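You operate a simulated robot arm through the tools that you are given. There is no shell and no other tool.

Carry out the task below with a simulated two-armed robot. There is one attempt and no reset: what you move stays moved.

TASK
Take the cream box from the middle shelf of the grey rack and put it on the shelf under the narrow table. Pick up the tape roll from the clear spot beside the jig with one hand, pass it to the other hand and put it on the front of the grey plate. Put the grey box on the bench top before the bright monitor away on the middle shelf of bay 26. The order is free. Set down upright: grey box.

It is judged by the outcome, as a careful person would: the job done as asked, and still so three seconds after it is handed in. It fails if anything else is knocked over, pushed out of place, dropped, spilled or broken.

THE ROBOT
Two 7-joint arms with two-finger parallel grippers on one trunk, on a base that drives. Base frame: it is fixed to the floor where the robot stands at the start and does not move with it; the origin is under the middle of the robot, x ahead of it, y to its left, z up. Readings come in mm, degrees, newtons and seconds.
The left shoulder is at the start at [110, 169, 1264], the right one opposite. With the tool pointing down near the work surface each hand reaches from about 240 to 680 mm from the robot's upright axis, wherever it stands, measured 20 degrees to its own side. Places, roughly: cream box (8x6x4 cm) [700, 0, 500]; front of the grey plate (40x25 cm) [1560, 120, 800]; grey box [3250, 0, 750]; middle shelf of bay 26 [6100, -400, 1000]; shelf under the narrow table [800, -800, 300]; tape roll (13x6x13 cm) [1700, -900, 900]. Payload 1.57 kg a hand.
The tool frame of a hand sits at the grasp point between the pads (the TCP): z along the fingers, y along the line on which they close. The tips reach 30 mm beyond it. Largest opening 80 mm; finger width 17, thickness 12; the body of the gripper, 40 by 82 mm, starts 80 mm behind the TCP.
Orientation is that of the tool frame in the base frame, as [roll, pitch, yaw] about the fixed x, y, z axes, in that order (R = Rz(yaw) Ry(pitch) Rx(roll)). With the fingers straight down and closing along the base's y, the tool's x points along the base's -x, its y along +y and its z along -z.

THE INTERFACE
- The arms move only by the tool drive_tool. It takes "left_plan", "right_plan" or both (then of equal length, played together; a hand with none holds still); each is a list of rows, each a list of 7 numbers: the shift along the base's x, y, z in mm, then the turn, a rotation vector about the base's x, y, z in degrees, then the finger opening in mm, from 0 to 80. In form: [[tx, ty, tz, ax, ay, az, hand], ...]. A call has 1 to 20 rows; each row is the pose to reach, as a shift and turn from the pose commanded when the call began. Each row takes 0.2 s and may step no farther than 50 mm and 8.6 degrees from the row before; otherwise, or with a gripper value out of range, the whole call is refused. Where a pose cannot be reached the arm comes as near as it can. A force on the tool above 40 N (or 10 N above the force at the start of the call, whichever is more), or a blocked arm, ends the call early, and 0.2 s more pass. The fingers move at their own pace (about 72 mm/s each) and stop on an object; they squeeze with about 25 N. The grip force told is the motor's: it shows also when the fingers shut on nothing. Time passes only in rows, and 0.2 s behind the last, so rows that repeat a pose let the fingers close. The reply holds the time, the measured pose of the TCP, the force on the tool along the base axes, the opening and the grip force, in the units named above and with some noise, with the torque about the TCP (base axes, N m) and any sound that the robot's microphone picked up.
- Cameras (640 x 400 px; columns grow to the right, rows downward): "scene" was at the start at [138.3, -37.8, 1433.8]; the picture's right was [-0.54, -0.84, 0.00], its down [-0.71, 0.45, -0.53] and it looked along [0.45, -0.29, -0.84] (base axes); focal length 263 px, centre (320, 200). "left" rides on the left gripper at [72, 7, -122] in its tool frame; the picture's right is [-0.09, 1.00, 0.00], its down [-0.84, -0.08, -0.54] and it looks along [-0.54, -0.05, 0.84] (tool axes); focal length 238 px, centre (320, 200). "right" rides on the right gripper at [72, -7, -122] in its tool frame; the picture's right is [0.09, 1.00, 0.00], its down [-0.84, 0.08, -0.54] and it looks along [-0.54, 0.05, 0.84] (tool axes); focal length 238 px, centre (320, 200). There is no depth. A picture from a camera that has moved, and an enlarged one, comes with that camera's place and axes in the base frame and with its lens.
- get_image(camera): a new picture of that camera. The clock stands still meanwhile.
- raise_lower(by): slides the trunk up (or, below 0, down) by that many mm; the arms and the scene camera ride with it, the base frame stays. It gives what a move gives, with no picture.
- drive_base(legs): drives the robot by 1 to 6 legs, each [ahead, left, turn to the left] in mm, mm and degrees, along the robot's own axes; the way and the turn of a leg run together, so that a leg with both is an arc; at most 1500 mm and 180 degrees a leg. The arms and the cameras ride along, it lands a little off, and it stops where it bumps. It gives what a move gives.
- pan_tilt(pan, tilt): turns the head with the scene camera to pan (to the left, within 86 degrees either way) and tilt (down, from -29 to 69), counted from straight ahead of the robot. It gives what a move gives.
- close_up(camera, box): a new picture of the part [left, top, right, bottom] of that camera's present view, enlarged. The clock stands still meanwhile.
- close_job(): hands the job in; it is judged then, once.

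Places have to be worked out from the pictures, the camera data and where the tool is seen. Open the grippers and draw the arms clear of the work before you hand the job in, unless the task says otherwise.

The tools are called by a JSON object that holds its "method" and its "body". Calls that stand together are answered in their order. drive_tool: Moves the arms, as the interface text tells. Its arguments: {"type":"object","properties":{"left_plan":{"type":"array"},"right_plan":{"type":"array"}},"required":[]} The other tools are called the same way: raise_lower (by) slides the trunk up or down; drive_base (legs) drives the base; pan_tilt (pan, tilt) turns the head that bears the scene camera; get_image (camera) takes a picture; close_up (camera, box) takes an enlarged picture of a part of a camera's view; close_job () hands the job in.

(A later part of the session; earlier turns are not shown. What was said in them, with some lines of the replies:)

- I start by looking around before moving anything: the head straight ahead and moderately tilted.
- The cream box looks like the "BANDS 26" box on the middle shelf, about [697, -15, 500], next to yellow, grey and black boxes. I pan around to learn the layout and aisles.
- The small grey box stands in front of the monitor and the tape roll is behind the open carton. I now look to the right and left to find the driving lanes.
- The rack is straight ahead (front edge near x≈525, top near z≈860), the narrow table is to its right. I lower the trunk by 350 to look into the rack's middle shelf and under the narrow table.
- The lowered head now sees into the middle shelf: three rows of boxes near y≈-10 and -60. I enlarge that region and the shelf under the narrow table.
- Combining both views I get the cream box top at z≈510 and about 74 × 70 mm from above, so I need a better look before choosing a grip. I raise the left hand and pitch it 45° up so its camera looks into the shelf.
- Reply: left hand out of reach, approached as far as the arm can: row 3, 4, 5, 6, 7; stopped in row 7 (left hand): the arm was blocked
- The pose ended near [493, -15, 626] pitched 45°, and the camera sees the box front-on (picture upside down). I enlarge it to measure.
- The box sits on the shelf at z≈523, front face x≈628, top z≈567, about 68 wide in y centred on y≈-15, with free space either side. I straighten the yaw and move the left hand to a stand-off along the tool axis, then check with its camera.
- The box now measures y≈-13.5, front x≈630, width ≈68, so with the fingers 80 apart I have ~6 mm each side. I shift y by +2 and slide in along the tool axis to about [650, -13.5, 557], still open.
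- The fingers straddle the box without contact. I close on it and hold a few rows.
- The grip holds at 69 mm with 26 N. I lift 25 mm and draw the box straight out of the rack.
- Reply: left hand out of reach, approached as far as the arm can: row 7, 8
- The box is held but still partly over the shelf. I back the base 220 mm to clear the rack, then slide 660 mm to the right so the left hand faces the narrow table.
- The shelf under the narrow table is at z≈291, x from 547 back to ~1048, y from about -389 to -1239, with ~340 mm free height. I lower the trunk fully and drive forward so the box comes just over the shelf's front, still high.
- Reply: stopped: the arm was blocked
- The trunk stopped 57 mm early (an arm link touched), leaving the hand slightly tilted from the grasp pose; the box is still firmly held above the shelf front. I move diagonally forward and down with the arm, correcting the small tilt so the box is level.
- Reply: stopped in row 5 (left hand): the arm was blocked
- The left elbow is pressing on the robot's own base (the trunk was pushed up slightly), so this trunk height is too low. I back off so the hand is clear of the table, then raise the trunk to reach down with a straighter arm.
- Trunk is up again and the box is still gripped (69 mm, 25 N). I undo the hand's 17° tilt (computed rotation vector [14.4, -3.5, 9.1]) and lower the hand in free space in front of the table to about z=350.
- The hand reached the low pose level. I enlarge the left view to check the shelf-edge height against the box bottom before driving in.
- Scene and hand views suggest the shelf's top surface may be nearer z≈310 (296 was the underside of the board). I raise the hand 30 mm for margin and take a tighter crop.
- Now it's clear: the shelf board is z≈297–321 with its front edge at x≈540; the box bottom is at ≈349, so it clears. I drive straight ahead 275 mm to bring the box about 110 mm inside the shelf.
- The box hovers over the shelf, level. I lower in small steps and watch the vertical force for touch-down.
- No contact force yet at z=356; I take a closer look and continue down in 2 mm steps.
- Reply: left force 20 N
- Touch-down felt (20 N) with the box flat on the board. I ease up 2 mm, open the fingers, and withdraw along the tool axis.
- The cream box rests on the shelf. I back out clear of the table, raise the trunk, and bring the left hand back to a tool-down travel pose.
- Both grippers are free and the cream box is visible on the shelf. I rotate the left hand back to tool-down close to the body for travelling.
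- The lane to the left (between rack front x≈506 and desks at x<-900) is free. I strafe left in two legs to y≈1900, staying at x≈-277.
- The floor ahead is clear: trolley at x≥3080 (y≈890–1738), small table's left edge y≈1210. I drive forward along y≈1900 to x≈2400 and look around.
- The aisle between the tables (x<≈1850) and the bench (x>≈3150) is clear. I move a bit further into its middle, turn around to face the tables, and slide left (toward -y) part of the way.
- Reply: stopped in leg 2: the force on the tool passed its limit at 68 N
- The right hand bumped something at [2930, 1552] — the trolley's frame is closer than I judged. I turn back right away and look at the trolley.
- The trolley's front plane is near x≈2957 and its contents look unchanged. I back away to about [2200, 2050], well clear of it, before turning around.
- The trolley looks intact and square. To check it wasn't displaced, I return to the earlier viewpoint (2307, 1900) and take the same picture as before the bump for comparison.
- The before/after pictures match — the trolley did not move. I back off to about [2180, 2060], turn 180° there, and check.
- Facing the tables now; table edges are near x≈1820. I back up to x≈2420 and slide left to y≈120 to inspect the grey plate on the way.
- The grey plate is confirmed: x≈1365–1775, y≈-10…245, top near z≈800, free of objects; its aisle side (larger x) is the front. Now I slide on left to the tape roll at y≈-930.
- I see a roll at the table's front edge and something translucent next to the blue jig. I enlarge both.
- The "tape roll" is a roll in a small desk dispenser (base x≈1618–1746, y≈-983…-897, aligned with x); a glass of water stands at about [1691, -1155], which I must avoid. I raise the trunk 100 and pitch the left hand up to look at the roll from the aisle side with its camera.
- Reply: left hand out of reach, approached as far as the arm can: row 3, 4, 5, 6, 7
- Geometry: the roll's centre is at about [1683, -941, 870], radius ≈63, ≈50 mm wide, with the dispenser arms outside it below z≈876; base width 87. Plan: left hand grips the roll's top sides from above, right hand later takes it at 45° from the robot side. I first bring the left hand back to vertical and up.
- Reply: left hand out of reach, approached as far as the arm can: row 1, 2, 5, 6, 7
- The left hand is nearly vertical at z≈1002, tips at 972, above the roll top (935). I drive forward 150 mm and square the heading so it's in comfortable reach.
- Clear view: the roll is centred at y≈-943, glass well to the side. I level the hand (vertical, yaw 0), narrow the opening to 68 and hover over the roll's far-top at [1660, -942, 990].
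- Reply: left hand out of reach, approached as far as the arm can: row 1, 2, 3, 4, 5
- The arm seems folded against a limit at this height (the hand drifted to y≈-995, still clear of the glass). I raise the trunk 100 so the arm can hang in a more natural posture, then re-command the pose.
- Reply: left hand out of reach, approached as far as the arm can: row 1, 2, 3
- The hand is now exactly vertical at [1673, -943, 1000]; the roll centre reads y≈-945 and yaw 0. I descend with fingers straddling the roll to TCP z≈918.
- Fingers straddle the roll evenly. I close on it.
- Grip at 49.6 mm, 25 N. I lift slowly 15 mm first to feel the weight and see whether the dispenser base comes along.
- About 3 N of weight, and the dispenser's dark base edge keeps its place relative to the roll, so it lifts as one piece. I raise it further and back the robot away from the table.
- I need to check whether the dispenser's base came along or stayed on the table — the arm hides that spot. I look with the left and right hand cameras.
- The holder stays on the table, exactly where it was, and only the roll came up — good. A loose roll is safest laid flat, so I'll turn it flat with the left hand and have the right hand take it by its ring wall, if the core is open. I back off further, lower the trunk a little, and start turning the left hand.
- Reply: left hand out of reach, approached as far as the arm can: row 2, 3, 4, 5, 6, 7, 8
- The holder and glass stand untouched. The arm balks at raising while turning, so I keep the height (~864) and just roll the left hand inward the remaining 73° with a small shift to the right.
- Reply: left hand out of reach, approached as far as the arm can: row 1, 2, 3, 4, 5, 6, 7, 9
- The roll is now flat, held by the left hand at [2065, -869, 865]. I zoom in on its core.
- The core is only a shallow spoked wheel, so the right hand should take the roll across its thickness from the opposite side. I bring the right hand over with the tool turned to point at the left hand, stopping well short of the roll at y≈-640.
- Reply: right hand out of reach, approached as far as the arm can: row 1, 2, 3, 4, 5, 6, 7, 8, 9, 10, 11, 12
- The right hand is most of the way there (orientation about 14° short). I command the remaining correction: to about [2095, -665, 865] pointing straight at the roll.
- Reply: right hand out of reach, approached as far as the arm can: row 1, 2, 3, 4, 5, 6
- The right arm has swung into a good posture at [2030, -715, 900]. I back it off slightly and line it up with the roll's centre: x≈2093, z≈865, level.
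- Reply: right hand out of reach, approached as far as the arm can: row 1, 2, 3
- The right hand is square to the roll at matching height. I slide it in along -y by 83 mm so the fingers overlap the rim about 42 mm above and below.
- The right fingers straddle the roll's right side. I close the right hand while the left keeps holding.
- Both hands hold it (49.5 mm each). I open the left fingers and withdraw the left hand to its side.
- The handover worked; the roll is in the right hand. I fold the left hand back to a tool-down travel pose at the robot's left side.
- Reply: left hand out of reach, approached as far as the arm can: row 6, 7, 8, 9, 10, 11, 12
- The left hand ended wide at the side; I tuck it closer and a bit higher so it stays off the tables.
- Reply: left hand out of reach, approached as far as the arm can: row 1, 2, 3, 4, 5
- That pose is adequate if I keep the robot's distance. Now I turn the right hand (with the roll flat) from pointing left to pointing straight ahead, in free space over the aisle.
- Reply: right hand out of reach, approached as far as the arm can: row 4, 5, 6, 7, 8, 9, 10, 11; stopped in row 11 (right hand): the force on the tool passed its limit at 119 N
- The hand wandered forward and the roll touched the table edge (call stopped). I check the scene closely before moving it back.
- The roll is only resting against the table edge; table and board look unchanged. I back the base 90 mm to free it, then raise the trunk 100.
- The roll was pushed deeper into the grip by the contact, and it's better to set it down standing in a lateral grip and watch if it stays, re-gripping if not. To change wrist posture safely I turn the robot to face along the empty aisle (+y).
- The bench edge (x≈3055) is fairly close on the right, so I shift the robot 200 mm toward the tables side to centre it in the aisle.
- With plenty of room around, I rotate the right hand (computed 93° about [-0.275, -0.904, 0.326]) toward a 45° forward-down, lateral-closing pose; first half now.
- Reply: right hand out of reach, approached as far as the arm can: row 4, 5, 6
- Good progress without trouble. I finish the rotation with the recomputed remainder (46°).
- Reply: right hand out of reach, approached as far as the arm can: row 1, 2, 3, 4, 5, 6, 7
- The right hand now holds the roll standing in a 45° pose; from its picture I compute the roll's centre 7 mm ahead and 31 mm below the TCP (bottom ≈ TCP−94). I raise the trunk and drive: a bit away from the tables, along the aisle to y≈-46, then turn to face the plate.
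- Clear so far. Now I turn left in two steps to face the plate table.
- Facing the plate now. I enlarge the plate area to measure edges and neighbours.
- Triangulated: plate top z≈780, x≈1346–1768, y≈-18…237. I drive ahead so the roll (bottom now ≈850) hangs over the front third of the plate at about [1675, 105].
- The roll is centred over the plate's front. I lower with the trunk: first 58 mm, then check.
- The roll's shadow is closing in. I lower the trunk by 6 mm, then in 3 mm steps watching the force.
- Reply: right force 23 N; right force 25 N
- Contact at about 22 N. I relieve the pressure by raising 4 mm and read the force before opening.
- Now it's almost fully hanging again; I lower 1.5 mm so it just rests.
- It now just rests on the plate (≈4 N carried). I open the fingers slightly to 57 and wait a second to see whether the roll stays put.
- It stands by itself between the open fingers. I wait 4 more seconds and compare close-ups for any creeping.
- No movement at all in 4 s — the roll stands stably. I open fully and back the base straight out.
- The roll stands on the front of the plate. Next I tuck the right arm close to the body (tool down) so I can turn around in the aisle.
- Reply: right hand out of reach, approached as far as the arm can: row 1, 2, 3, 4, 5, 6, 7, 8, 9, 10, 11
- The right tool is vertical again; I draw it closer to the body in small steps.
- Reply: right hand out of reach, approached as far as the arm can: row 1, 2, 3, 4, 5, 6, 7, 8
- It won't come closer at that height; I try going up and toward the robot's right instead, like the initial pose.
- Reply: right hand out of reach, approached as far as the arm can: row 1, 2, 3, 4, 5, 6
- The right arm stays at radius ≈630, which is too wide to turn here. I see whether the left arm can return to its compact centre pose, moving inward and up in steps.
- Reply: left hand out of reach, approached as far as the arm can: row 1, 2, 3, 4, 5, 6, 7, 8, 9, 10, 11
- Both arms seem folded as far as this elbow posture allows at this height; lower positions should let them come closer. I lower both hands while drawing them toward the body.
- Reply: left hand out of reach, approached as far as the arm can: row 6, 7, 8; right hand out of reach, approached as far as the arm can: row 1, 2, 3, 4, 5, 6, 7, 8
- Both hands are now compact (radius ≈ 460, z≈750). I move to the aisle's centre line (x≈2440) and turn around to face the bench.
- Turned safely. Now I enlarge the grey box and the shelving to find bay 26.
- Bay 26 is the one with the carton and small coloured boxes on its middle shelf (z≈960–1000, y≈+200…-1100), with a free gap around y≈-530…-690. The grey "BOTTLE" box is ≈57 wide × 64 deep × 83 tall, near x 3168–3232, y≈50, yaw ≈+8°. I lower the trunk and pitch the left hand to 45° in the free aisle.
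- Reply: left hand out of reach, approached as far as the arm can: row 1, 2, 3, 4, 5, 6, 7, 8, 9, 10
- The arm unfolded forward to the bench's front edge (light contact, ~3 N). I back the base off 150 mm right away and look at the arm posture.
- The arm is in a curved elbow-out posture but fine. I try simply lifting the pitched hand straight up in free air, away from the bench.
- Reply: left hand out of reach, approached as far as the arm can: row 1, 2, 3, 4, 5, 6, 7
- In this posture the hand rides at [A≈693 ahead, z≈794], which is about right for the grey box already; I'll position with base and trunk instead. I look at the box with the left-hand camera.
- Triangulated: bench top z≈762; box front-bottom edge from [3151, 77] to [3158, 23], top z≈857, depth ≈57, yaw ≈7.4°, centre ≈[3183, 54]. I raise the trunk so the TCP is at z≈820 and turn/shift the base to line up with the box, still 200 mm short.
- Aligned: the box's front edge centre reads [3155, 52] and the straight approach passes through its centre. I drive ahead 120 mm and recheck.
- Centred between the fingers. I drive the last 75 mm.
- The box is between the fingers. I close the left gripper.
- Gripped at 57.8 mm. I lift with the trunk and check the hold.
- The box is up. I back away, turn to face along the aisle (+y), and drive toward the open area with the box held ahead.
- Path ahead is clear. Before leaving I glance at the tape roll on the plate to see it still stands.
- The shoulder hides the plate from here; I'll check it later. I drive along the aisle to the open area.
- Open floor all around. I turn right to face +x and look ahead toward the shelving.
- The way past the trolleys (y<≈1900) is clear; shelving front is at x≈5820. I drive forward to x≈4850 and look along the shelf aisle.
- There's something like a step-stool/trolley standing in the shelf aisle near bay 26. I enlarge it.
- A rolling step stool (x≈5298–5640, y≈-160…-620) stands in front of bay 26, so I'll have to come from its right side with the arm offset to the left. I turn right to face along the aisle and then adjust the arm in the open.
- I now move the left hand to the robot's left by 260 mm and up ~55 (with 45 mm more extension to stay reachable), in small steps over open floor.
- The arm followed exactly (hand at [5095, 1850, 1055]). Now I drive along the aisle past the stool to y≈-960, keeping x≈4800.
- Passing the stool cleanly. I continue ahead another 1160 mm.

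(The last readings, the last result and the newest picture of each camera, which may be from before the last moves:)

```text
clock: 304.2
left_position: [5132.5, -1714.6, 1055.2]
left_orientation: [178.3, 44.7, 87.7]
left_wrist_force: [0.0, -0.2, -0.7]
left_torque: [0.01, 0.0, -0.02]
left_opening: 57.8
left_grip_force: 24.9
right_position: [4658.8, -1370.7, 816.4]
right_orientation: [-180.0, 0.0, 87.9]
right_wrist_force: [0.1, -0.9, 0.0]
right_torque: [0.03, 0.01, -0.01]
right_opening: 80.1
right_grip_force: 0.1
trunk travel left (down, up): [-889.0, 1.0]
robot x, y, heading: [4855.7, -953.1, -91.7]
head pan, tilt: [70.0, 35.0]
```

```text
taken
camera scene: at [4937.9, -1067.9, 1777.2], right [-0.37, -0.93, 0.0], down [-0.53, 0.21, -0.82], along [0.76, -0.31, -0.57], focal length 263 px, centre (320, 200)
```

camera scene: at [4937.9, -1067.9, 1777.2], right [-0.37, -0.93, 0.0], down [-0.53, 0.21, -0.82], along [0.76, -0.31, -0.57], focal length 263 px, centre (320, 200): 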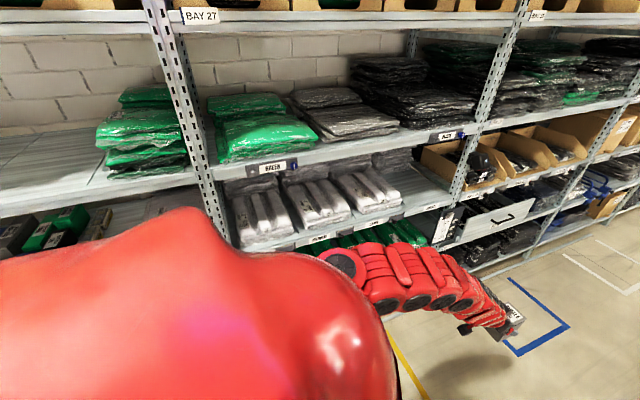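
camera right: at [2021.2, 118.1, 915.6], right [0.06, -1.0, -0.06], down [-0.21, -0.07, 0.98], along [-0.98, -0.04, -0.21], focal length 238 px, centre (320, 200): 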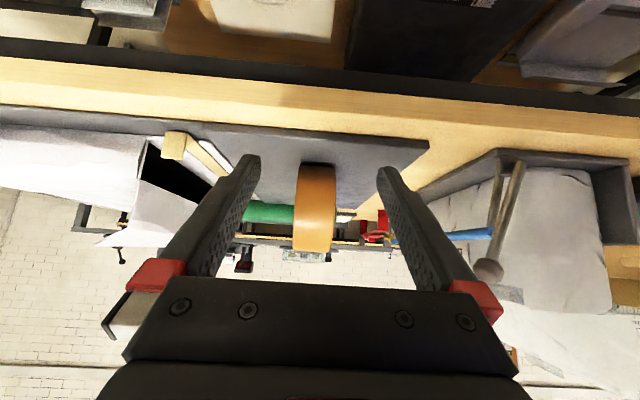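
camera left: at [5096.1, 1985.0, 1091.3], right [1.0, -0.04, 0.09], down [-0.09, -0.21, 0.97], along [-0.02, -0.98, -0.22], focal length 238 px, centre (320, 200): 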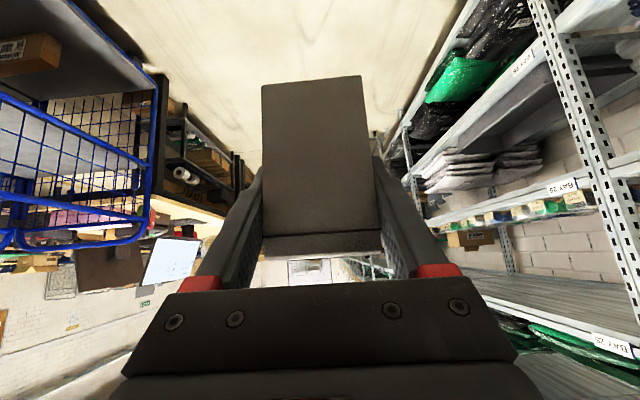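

I'm now at y≈-954, right of the stool. I step away from the shelf a bit and turn left to face the shelving.

{"method": "drive_base", "body": {"legs": [[0, -100, 0], [0, 0, 46], [0, 0, 45.7]]}}

{"method": "pan_tilt", "body": {"pan": 15, "tilt": 30}}

{"method": "get_image", "body": {"camera": "scene"}}

{"method": "get_image", "body": {"camera": "left"}}

```text
clock: 309.6
left_position: [5502.8, -639.7, 1055.0]
left_orientation: [178.4, 44.7, -179.4]
left_wrist_force: [-0.1, 0.0, -1.3]
left_torque: [-0.01, 0.03, -0.03]
left_opening: 57.8
left_grip_force: 25.0
right_position: [5183.1, -1128.7, 815.5]
right_orientation: [-179.9, -0.1, -179.0]
right_wrist_force: [0.2, -0.8, -0.2]
right_torque: [-0.02, 0.0, -0.03]
right_opening: 79.8
right_grip_force: 0.0
trunk travel left (down, up): [-889.0, 1.0]
robot x, y, heading: [4754.3, -948.8, 1.0]
head pan, tilt: [70.0, 35.0]
```

```text
clock: 310.9
left_position: [5502.7, -638.1, 1055.1]
left_orientation: [178.4, 44.7, -179.4]
left_wrist_force: [-0.7, 1.0, -1.2]
left_torque: [0.0, 0.01, -0.01]
left_opening: 57.7
left_grip_force: 24.8
right_position: [5183.9, -1129.9, 814.8]
right_orientation: [-179.9, 0.0, -179.0]
right_wrist_force: [-0.7, -0.3, 1.0]
right_torque: [0.01, -0.03, 0.02]
right_opening: 79.9
right_grip_force: 0.1
trunk travel left (down, up): [-889.0, 1.0]
robot x, y, heading: [4758.5, -951.3, 1.0]
head pan, tilt: [15.0, 30.0]
```

```text
taken
camera scene: at [4923.7, -924.1, 1784.9], right [0.28, -0.96, 0.0], down [-0.48, -0.14, -0.87], along [0.83, 0.24, -0.5], focal length 263 px, centre (320, 200)
```

scene: 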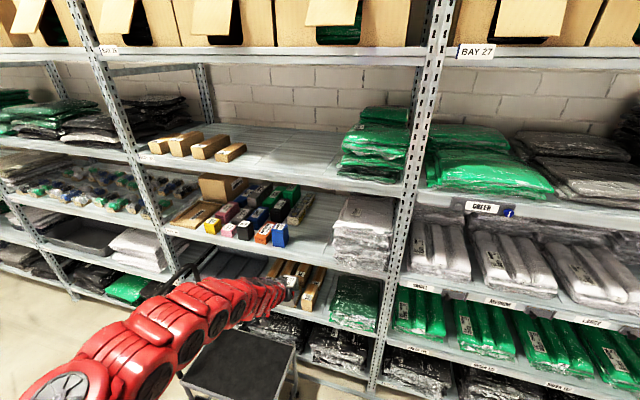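

```text
taken
camera left: at [5364.4, -637.8, 1091.2], right [0.03, 1.0, 0.08], down [0.22, -0.09, 0.97], along [0.98, -0.02, -0.22], focal length 238 px, centre (320, 200)
```

left: 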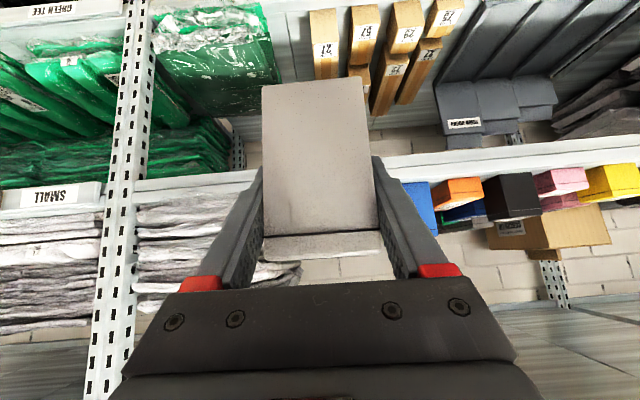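

Now I have bay 26's middle shelf right ahead: coloured boxes to the left, grey bags to the right, a free gap between. I enlarge to measure it.

{"method": "close_up", "body": {"camera": "scene", "box": [190, 160, 430, 310]}}

{"method": "close_up", "body": {"camera": "left", "box": [120, 120, 460, 330]}}

```text
2.67 times, centred on (310, 235) of scene
camera zoom: at [4923.7, -924.1, 1784.9], right [0.28, -0.96, 0.0], down [-0.48, -0.14, -0.87], along [0.83, 0.24, -0.5], focal length 701 px, centre (347, 107)
```

zoom: 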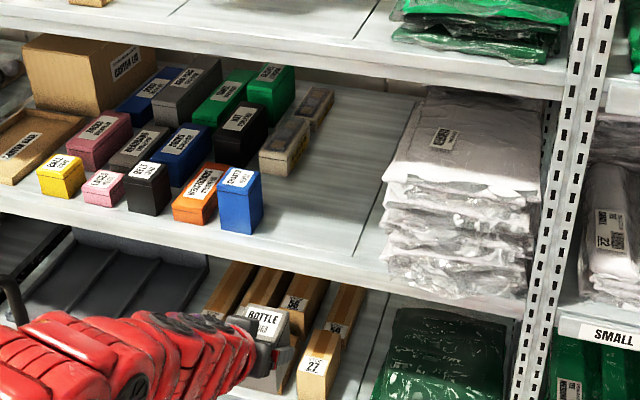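

```text
1.88 times, centred on (290, 225) of left
camera zoom: at [5364.4, -637.8, 1091.2], right [0.03, 1.0, 0.08], down [0.22, -0.09, 0.97], along [0.98, -0.02, -0.22], focal length 449 px, centre (376, 153)
```

zoom: 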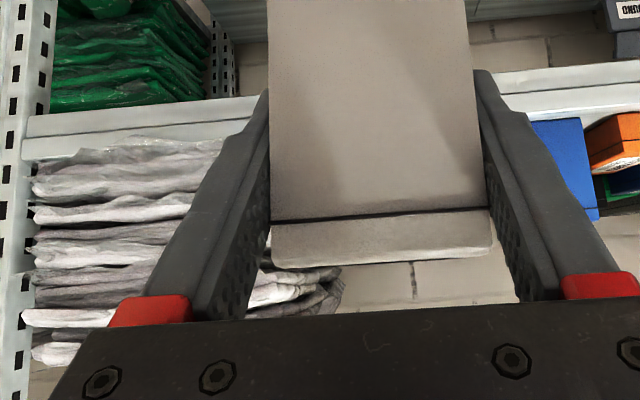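

Shelf front edge is at x≈5784, z≈963; the free gap spans y≈-498…-739. The box bottom is at ≈997 and centred at y≈-638, so I drive straight ahead 250 mm and recheck.

{"method": "drive_base", "body": {"legs": [[250, 0, -0.5]]}}

{"method": "get_image", "body": {"camera": "left"}}

{"method": "get_image", "body": {"camera": "scene"}}

```text
clock: 312.7
left_position: [5749.5, -638.6, 1056.0]
left_orientation: [178.4, 44.8, -179.8]
left_wrist_force: [-0.1, 0.0, -0.9]
left_torque: [0.02, 0.02, -0.01]
left_opening: 57.9
left_grip_force: 24.9
right_position: [5426.8, -1128.9, 816.4]
right_orientation: [-179.9, 0.1, -179.4]
right_wrist_force: [0.3, -0.4, -1.2]
right_torque: [0.0, 0.0, -0.02]
right_opening: 80.0
right_grip_force: 0.0
trunk travel left (down, up): [-889.0, 1.0]
robot x, y, heading: [5001.9, -946.0, 0.8]
head pan, tilt: [15.0, 30.0]
```

```text
taken
camera left: at [5612.1, -637.8, 1091.9], right [0.04, 1.0, 0.08], down [0.21, -0.09, 0.97], along [0.98, -0.02, -0.22], focal length 238 px, centre (320, 200)
```

left: 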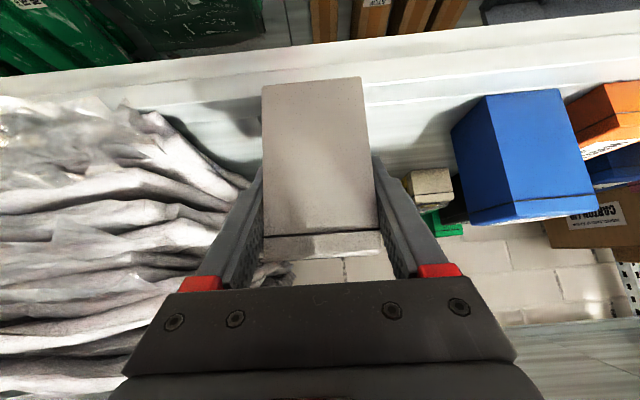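

```text
taken
camera scene: at [5169.0, -921.5, 1785.1], right [0.27, -0.96, 0.0], down [-0.48, -0.14, -0.87], along [0.83, 0.23, -0.5], focal length 263 px, centre (320, 200)
```

scene: 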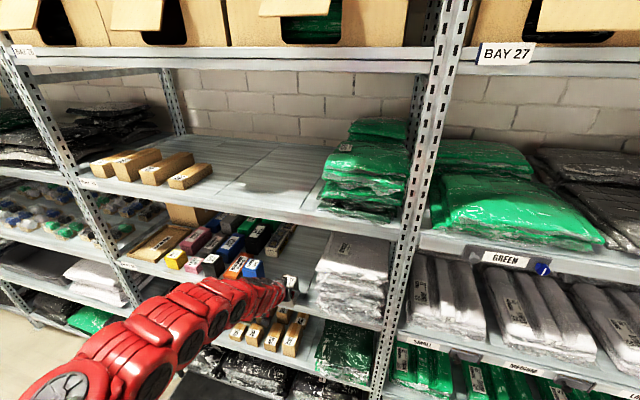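

Clearances look good on both sides (bags at y≈-725, blue box at y≥-480). I drive the remaining 130 mm.

{"method": "drive_base", "body": {"legs": [[130, 0, 0]]}}

{"method": "get_image", "body": {"camera": "left"}}

{"method": "close_up", "body": {"camera": "scene", "box": [150, 200, 390, 350]}}

```text
clock: 314.0
left_position: [5880.4, -638.4, 1055.3]
left_orientation: [178.4, 44.7, -179.8]
left_wrist_force: [0.1, 0.4, -1.6]
left_torque: [0.0, 0.01, -0.01]
left_opening: 57.7
left_grip_force: 25.1
right_position: [5557.2, -1128.0, 817.5]
right_orientation: [-179.9, 0.1, -179.5]
right_wrist_force: [-0.5, -0.7, -0.1]
right_torque: [-0.03, -0.02, 0.01]
right_opening: 80.2
right_grip_force: 0.1
trunk travel left (down, up): [-889.0, 1.0]
robot x, y, heading: [5130.4, -946.0, 0.7]
head pan, tilt: [15.0, 30.0]
```

```text
taken
camera left: at [5742.7, -637.1, 1092.0], right [0.04, 1.0, 0.08], down [0.21, -0.09, 0.97], along [0.98, -0.02, -0.22], focal length 238 px, centre (320, 200)
```

left: 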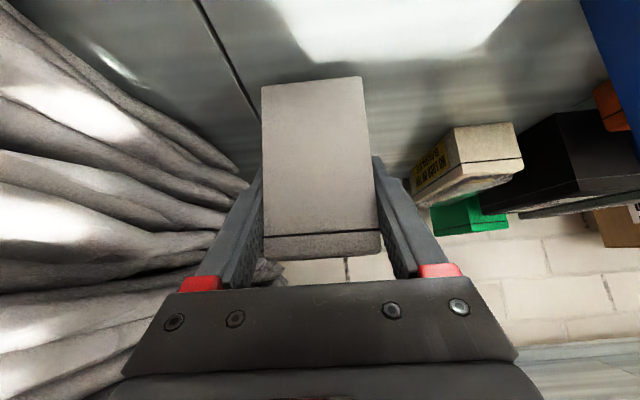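

```text
2.67 times, centred on (270, 275) of scene
camera zoom: at [5299.0, -920.3, 1785.2], right [0.27, -0.96, 0.0], down [-0.48, -0.13, -0.87], along [0.83, 0.23, -0.5], focal length 701 px, centre (453, 0)
```

zoom: 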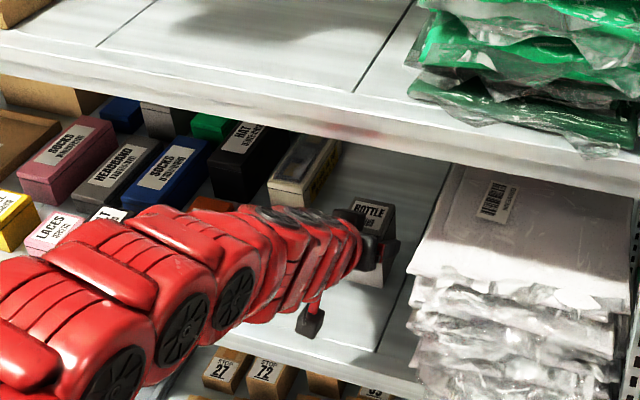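

The box is over a clear spot on the shelf. I lower with the trunk: 24 mm first, then small steps.

{"method": "raise_lower", "body": {"by": -24}}

{"method": "raise_lower", "body": {"by": -4}}

{"method": "get_image", "body": {"camera": "left"}}

```text
clock: 314.7
left_position: [5879.2, -636.5, 1034.2]
left_orientation: [178.3, 44.9, -179.8]
left_wrist_force: [-1.8, 1.7, 22.6]
left_torque: [-0.42, -0.25, 0.11]
left_opening: 58.5
left_grip_force: 25.4
right_position: [5555.5, -1129.1, 794.4]
right_orientation: [180.0, 0.2, -179.4]
right_wrist_force: [1.3, -0.6, 1.0]
right_torque: [0.0, -0.01, 0.02]
right_opening: 80.2
right_grip_force: 0.1
trunk travel left (down, up): [-865.0, 25.0]
robot x, y, heading: [5132.3, -943.7, 0.8]
head pan, tilt: [15.0, 30.0]
```

```text
clock: 315.2
left_position: [5879.4, -638.9, 1026.7]
left_orientation: [178.5, 44.8, -179.9]
left_wrist_force: [-4.4, -0.1, 11.4]
left_torque: [-0.24, 0.04, -0.04]
left_opening: 58.2
left_grip_force: 19.7
right_position: [5557.3, -1127.9, 788.8]
right_orientation: [-179.9, 0.1, -179.5]
right_wrist_force: [0.2, 0.9, -0.7]
right_torque: [-0.01, 0.01, 0.01]
right_opening: 79.9
right_grip_force: 0.1
trunk travel left (down, up): [-861.0, 29.0]
robot x, y, heading: [5131.3, -943.0, 0.8]
head pan, tilt: [15.0, 30.0]
```

```text
taken
camera left: at [5741.8, -637.7, 1063.0], right [0.04, 1.0, 0.08], down [0.22, -0.09, 0.97], along [0.98, -0.02, -0.22], focal length 238 px, centre (320, 200)
```

left: 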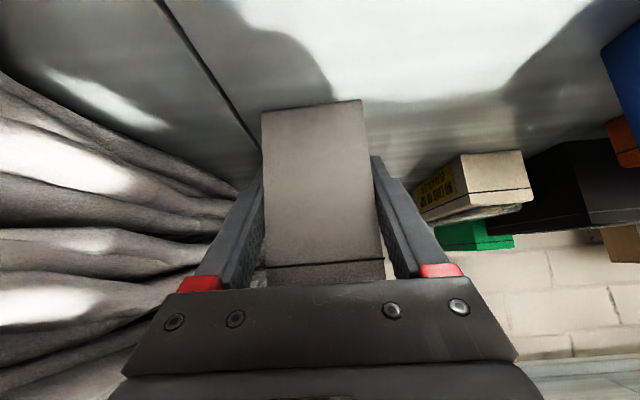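

Touch-down on the shelf (22 N, then the box slid a few mm up in the grip). I ease up 2 mm, then open the fingers.

{"method": "raise_lower", "body": {"by": 2}}

{"method": "drive_tool", "body": {"left_plan": [[0, 0, 0, 0, 0, 0, 62], [0, 0, 0, 0, 0, 0, 68], [0, 0, 0, 0, 0, 0, 80], [0, 0, 0, 0, 0, 0, 80]]}}

{"method": "get_image", "body": {"camera": "left"}}

```text
clock: 315.7
left_position: [5881.3, -638.6, 1028.8]
left_orientation: [178.4, 44.7, -179.8]
left_wrist_force: [-0.5, 0.4, -1.2]
left_torque: [-0.02, 0.03, -0.02]
left_opening: 57.8
left_grip_force: 24.3
right_position: [5558.2, -1128.0, 789.8]
right_orientation: [-179.9, 0.0, -179.5]
right_wrist_force: [0.0, -0.5, 1.3]
right_torque: [0.0, 0.0, -0.02]
right_opening: 80.0
right_grip_force: 0.1
trunk travel left (down, up): [-863.0, 27.0]
robot x, y, heading: [5134.8, -947.2, 0.7]
head pan, tilt: [15.0, 30.0]
```

```text
clock: 316.7
left_position: [5880.7, -638.3, 1029.1]
left_orientation: [178.4, 44.7, -179.8]
left_wrist_force: [0.5, 0.3, 0.3]
left_torque: [0.01, -0.01, -0.02]
left_opening: 79.9
left_grip_force: 0.0
right_position: [5557.8, -1128.4, 789.7]
right_orientation: [-179.9, 0.1, -179.4]
right_wrist_force: [0.6, -0.3, -1.0]
right_torque: [0.0, 0.0, -0.02]
right_opening: 79.9
right_grip_force: 0.0
trunk travel left (down, up): [-863.0, 27.0]
robot x, y, heading: [5134.7, -945.4, 0.7]
head pan, tilt: [15.0, 30.0]
```

```text
taken
camera left: at [5743.7, -637.0, 1065.3], right [0.04, 1.0, 0.08], down [0.21, -0.09, 0.97], along [0.98, -0.02, -0.22], focal length 238 px, centre (320, 200)
```

left: 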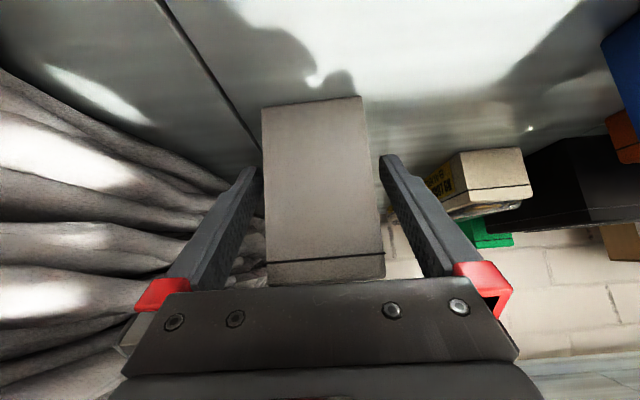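

The box stands upright and free between the open fingers. I back the base straight out.

{"method": "drive_base", "body": {"legs": [[-120, 0, 0]]}}

{"method": "get_image", "body": {"camera": "left"}}

{"method": "drive_base", "body": {"legs": [[-230, 0, 0]]}}

{"method": "get_image", "body": {"camera": "left"}}

{"method": "get_image", "body": {"camera": "scene"}}

```text
clock: 318.0
left_position: [5762.6, -637.4, 1027.6]
left_orientation: [178.4, 44.6, -179.8]
left_wrist_force: [0.3, 0.3, 0.6]
left_torque: [0.02, 0.02, 0.0]
left_opening: 80.0
left_grip_force: 0.2
right_position: [5440.9, -1128.0, 788.4]
right_orientation: [-179.9, 0.1, -179.5]
right_wrist_force: [-0.5, 0.2, 0.5]
right_torque: [-0.02, -0.03, 0.03]
right_opening: 80.0
right_grip_force: 0.1
trunk travel left (down, up): [-863.0, 27.0]
robot x, y, heading: [5016.0, -947.7, 0.4]
head pan, tilt: [15.0, 30.0]
```

```text
taken
camera left: at [5625.3, -637.6, 1064.7], right [0.04, 1.0, 0.08], down [0.22, -0.09, 0.97], along [0.98, -0.02, -0.22], focal length 238 px, centre (320, 200)
```

left: 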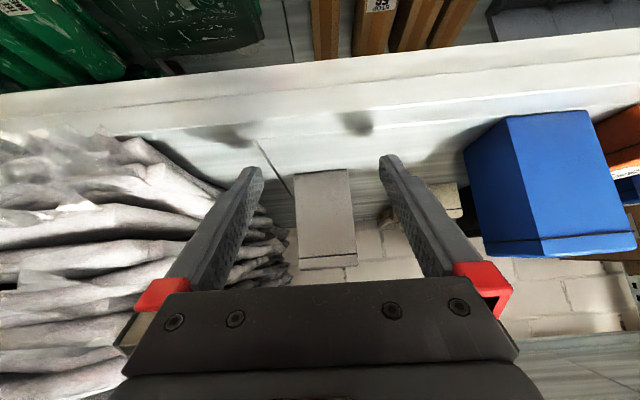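

```text
clock: 319.7
left_position: [5530.6, -635.5, 1028.6]
left_orientation: [178.3, 44.8, -179.4]
left_wrist_force: [0.7, 1.3, -1.0]
left_torque: [0.02, 0.0, 0.01]
left_opening: 80.0
left_grip_force: 0.1
right_position: [5211.3, -1128.1, 789.6]
right_orientation: [-179.9, 0.1, -178.9]
right_wrist_force: [-1.3, 0.2, -1.6]
right_torque: [-0.02, -0.02, 0.01]
right_opening: 80.0
right_grip_force: 0.1
trunk travel left (down, up): [-863.0, 27.0]
robot x, y, heading: [4783.7, -951.5, 1.3]
head pan, tilt: [15.0, 30.0]
```

```text
taken
camera left: at [5393.5, -636.2, 1064.9], right [0.03, 1.0, 0.08], down [0.22, -0.09, 0.97], along [0.98, -0.01, -0.22], focal length 238 px, centre (320, 200)
```

left: 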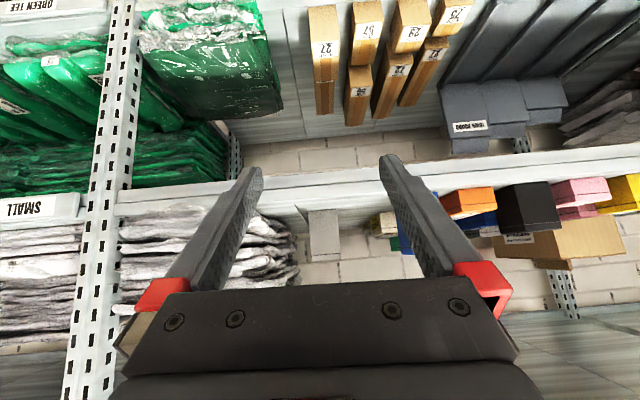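

```text
taken
camera scene: at [4954.0, -923.8, 1758.8], right [0.28, -0.96, 0.0], down [-0.48, -0.14, -0.87], along [0.83, 0.24, -0.5], focal length 263 px, centre (320, 200)
```

scene: 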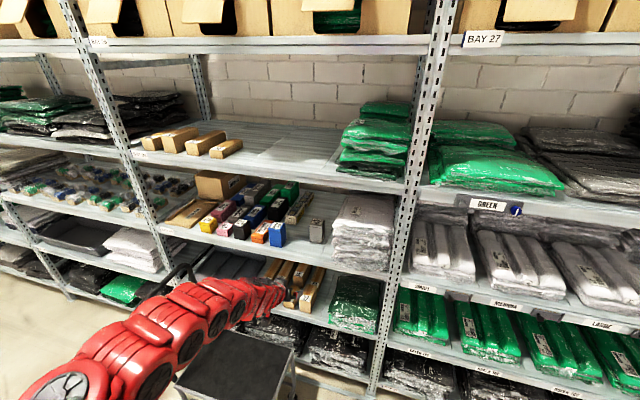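

The grey box stands upright on the shelf, clear of its neighbours. I verify the bay number and the box in close-up.

{"method": "close_up", "body": {"camera": "scene", "box": [60, 20, 340, 195]}}

{"method": "close_up", "body": {"camera": "scene", "box": [240, 190, 400, 290]}}

```text
2.29 times, centred on (200, 108) of scene
camera zoom: at [4954.0, -923.8, 1758.8], right [0.28, -0.96, 0.0], down [-0.48, -0.14, -0.87], along [0.83, 0.24, -0.5], focal length 601 px, centre (594, 411)
```

zoom: 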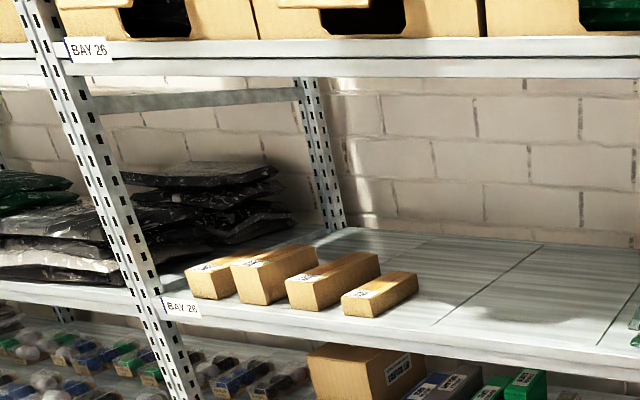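

```text
4.00 times, centred on (320, 240) of scene
camera zoom: at [4954.0, -923.8, 1758.8], right [0.28, -0.96, 0.0], down [-0.48, -0.14, -0.87], along [0.83, 0.24, -0.5], focal length 1051 px, centre (320, 40)
```

zoom: 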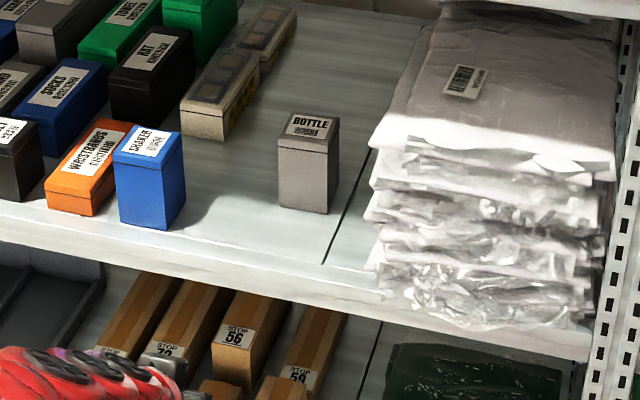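

Confirmed: BAY 26, third of five shelves, box upright. Before handing in I want to check the tape roll, so I turn left and look back across the bench.

{"method": "drive_base", "body": {"legs": [[-60, 0, 0], [0, 0, 45], [0, 0, 45]]}}

{"method": "pan_tilt", "body": {"pan": 72, "tilt": 12}}

{"method": "get_image", "body": {"camera": "scene"}}

```text
clock: 324.7
left_position: [4424.4, -202.0, 1029.1]
left_orientation: [178.5, 44.6, -90.3]
left_wrist_force: [0.3, -0.8, 0.3]
left_torque: [0.0, 0.02, 0.01]
left_opening: 80.1
left_grip_force: 0.0
right_position: [4910.3, -530.5, 789.6]
right_orientation: [-179.9, 0.1, -89.8]
right_wrist_force: [-0.5, 0.0, -0.4]
right_torque: [-0.02, -0.03, -0.05]
right_opening: 79.7
right_grip_force: 0.0
trunk travel left (down, up): [-863.0, 27.0]
robot x, y, heading: [4726.1, -950.8, 90.2]
head pan, tilt: [15.0, 30.0]
```

```text
clock: 326.0
left_position: [4424.7, -201.3, 1029.8]
left_orientation: [178.4, 44.6, -90.3]
left_wrist_force: [-0.4, -0.9, 0.3]
left_torque: [0.03, -0.02, -0.01]
left_opening: 80.0
left_grip_force: 0.1
right_position: [4910.9, -529.4, 790.4]
right_orientation: [-179.9, 0.0, -89.9]
right_wrist_force: [-0.2, -0.1, 0.1]
right_torque: [-0.01, -0.03, 0.03]
right_opening: 79.8
right_grip_force: 0.2
trunk travel left (down, up): [-863.0, 27.0]
robot x, y, heading: [4724.4, -957.8, 90.3]
head pan, tilt: [72.0, 12.0]
```

```text
taken
camera scene: at [4635.4, -843.4, 1788.0], right [0.31, 0.95, 0.0], down [0.2, -0.06, -0.98], along [-0.93, 0.3, -0.21], focal length 263 px, centre (320, 200)
```

scene: 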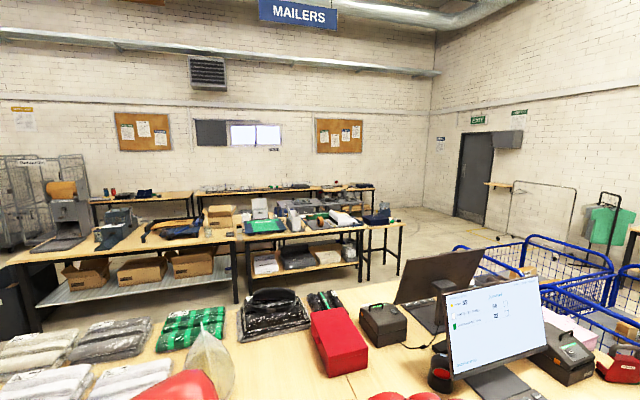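

{"method": "close_up", "body": {"camera": "scene", "box": [250, 185, 400, 260]}}

{"method": "close_up", "body": {"camera": "scene", "box": [290, 200, 350, 240]}}

```text
4.27 times, centred on (325, 222) of scene
camera zoom: at [4635.4, -843.4, 1788.0], right [0.31, 0.95, 0.0], down [0.2, -0.06, -0.98], along [-0.93, 0.3, -0.21], focal length 1121 px, centre (299, 104)
```

zoom: 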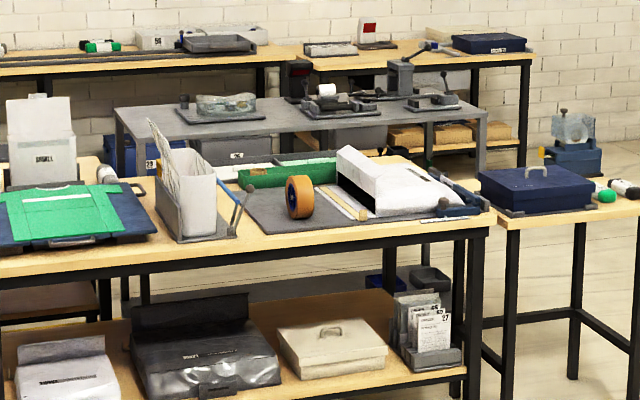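

```text
10.00 times, centred on (320, 220) of scene
camera zoom: at [4635.4, -843.4, 1788.0], right [0.31, 0.95, 0.0], down [0.2, -0.06, -0.98], along [-0.93, 0.3, -0.21], focal length 2628 px, centre (320, 0)
```

zoom: 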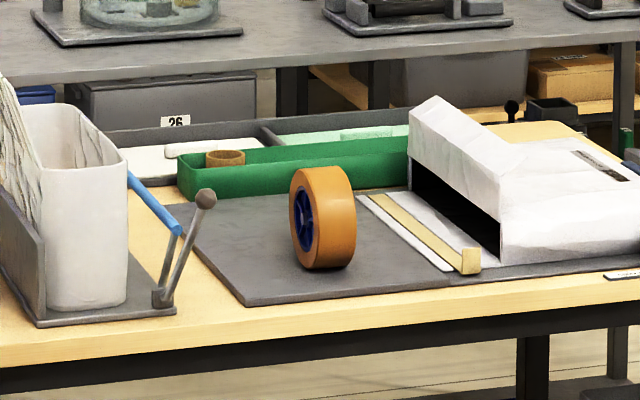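

The roll is still standing on the front of the grey plate, the grey box is on bay 26's middle shelf, and the cream box is on the shelf under the narrow table. Both grippers are open and clear of everything, so I hand the job in.

{"method": "close_job", "body": {}}

```text
The job is handed in.
```

I carried out all three moves and handed the job in. When I checked, everything was where it should be, but several contacts along the way may count against it.

**Final positions**
- **Cream box:** on the shelf under the narrow table, flat, about 110 mm in from the shelf's front edge.
- **Tape roll:** picked up with the left hand, passed to the right, and set standing on its rim near the aisle-side edge of the grey plate. I took that edge as the plate's front. It had not moved when I looked again about two minutes later. Its holder turned out to be separate, so it stayed on the table.
- **Grey box:** upright on the middle shelf (third of five) of bay 26, in the gap between the coloured boxes and the grey bags.

**Contacts on the way**
- **Trolley:** the right hand hit the blue trolley with 68 N while turning. Pictures from the same spot before and after show no movement.
- **Table edge:** the tape roll pressed against the edge of the table with the plate (119 N). The table and the things on it looked unchanged.
- **Bench:** the left hand touched the front edge of the monitor bench lightly (about 3 N).
- **Robot's own base:** the left arm pressed against it twice while I was placing the cream box.

Both grippers were open and the arms clear when I handed it in.
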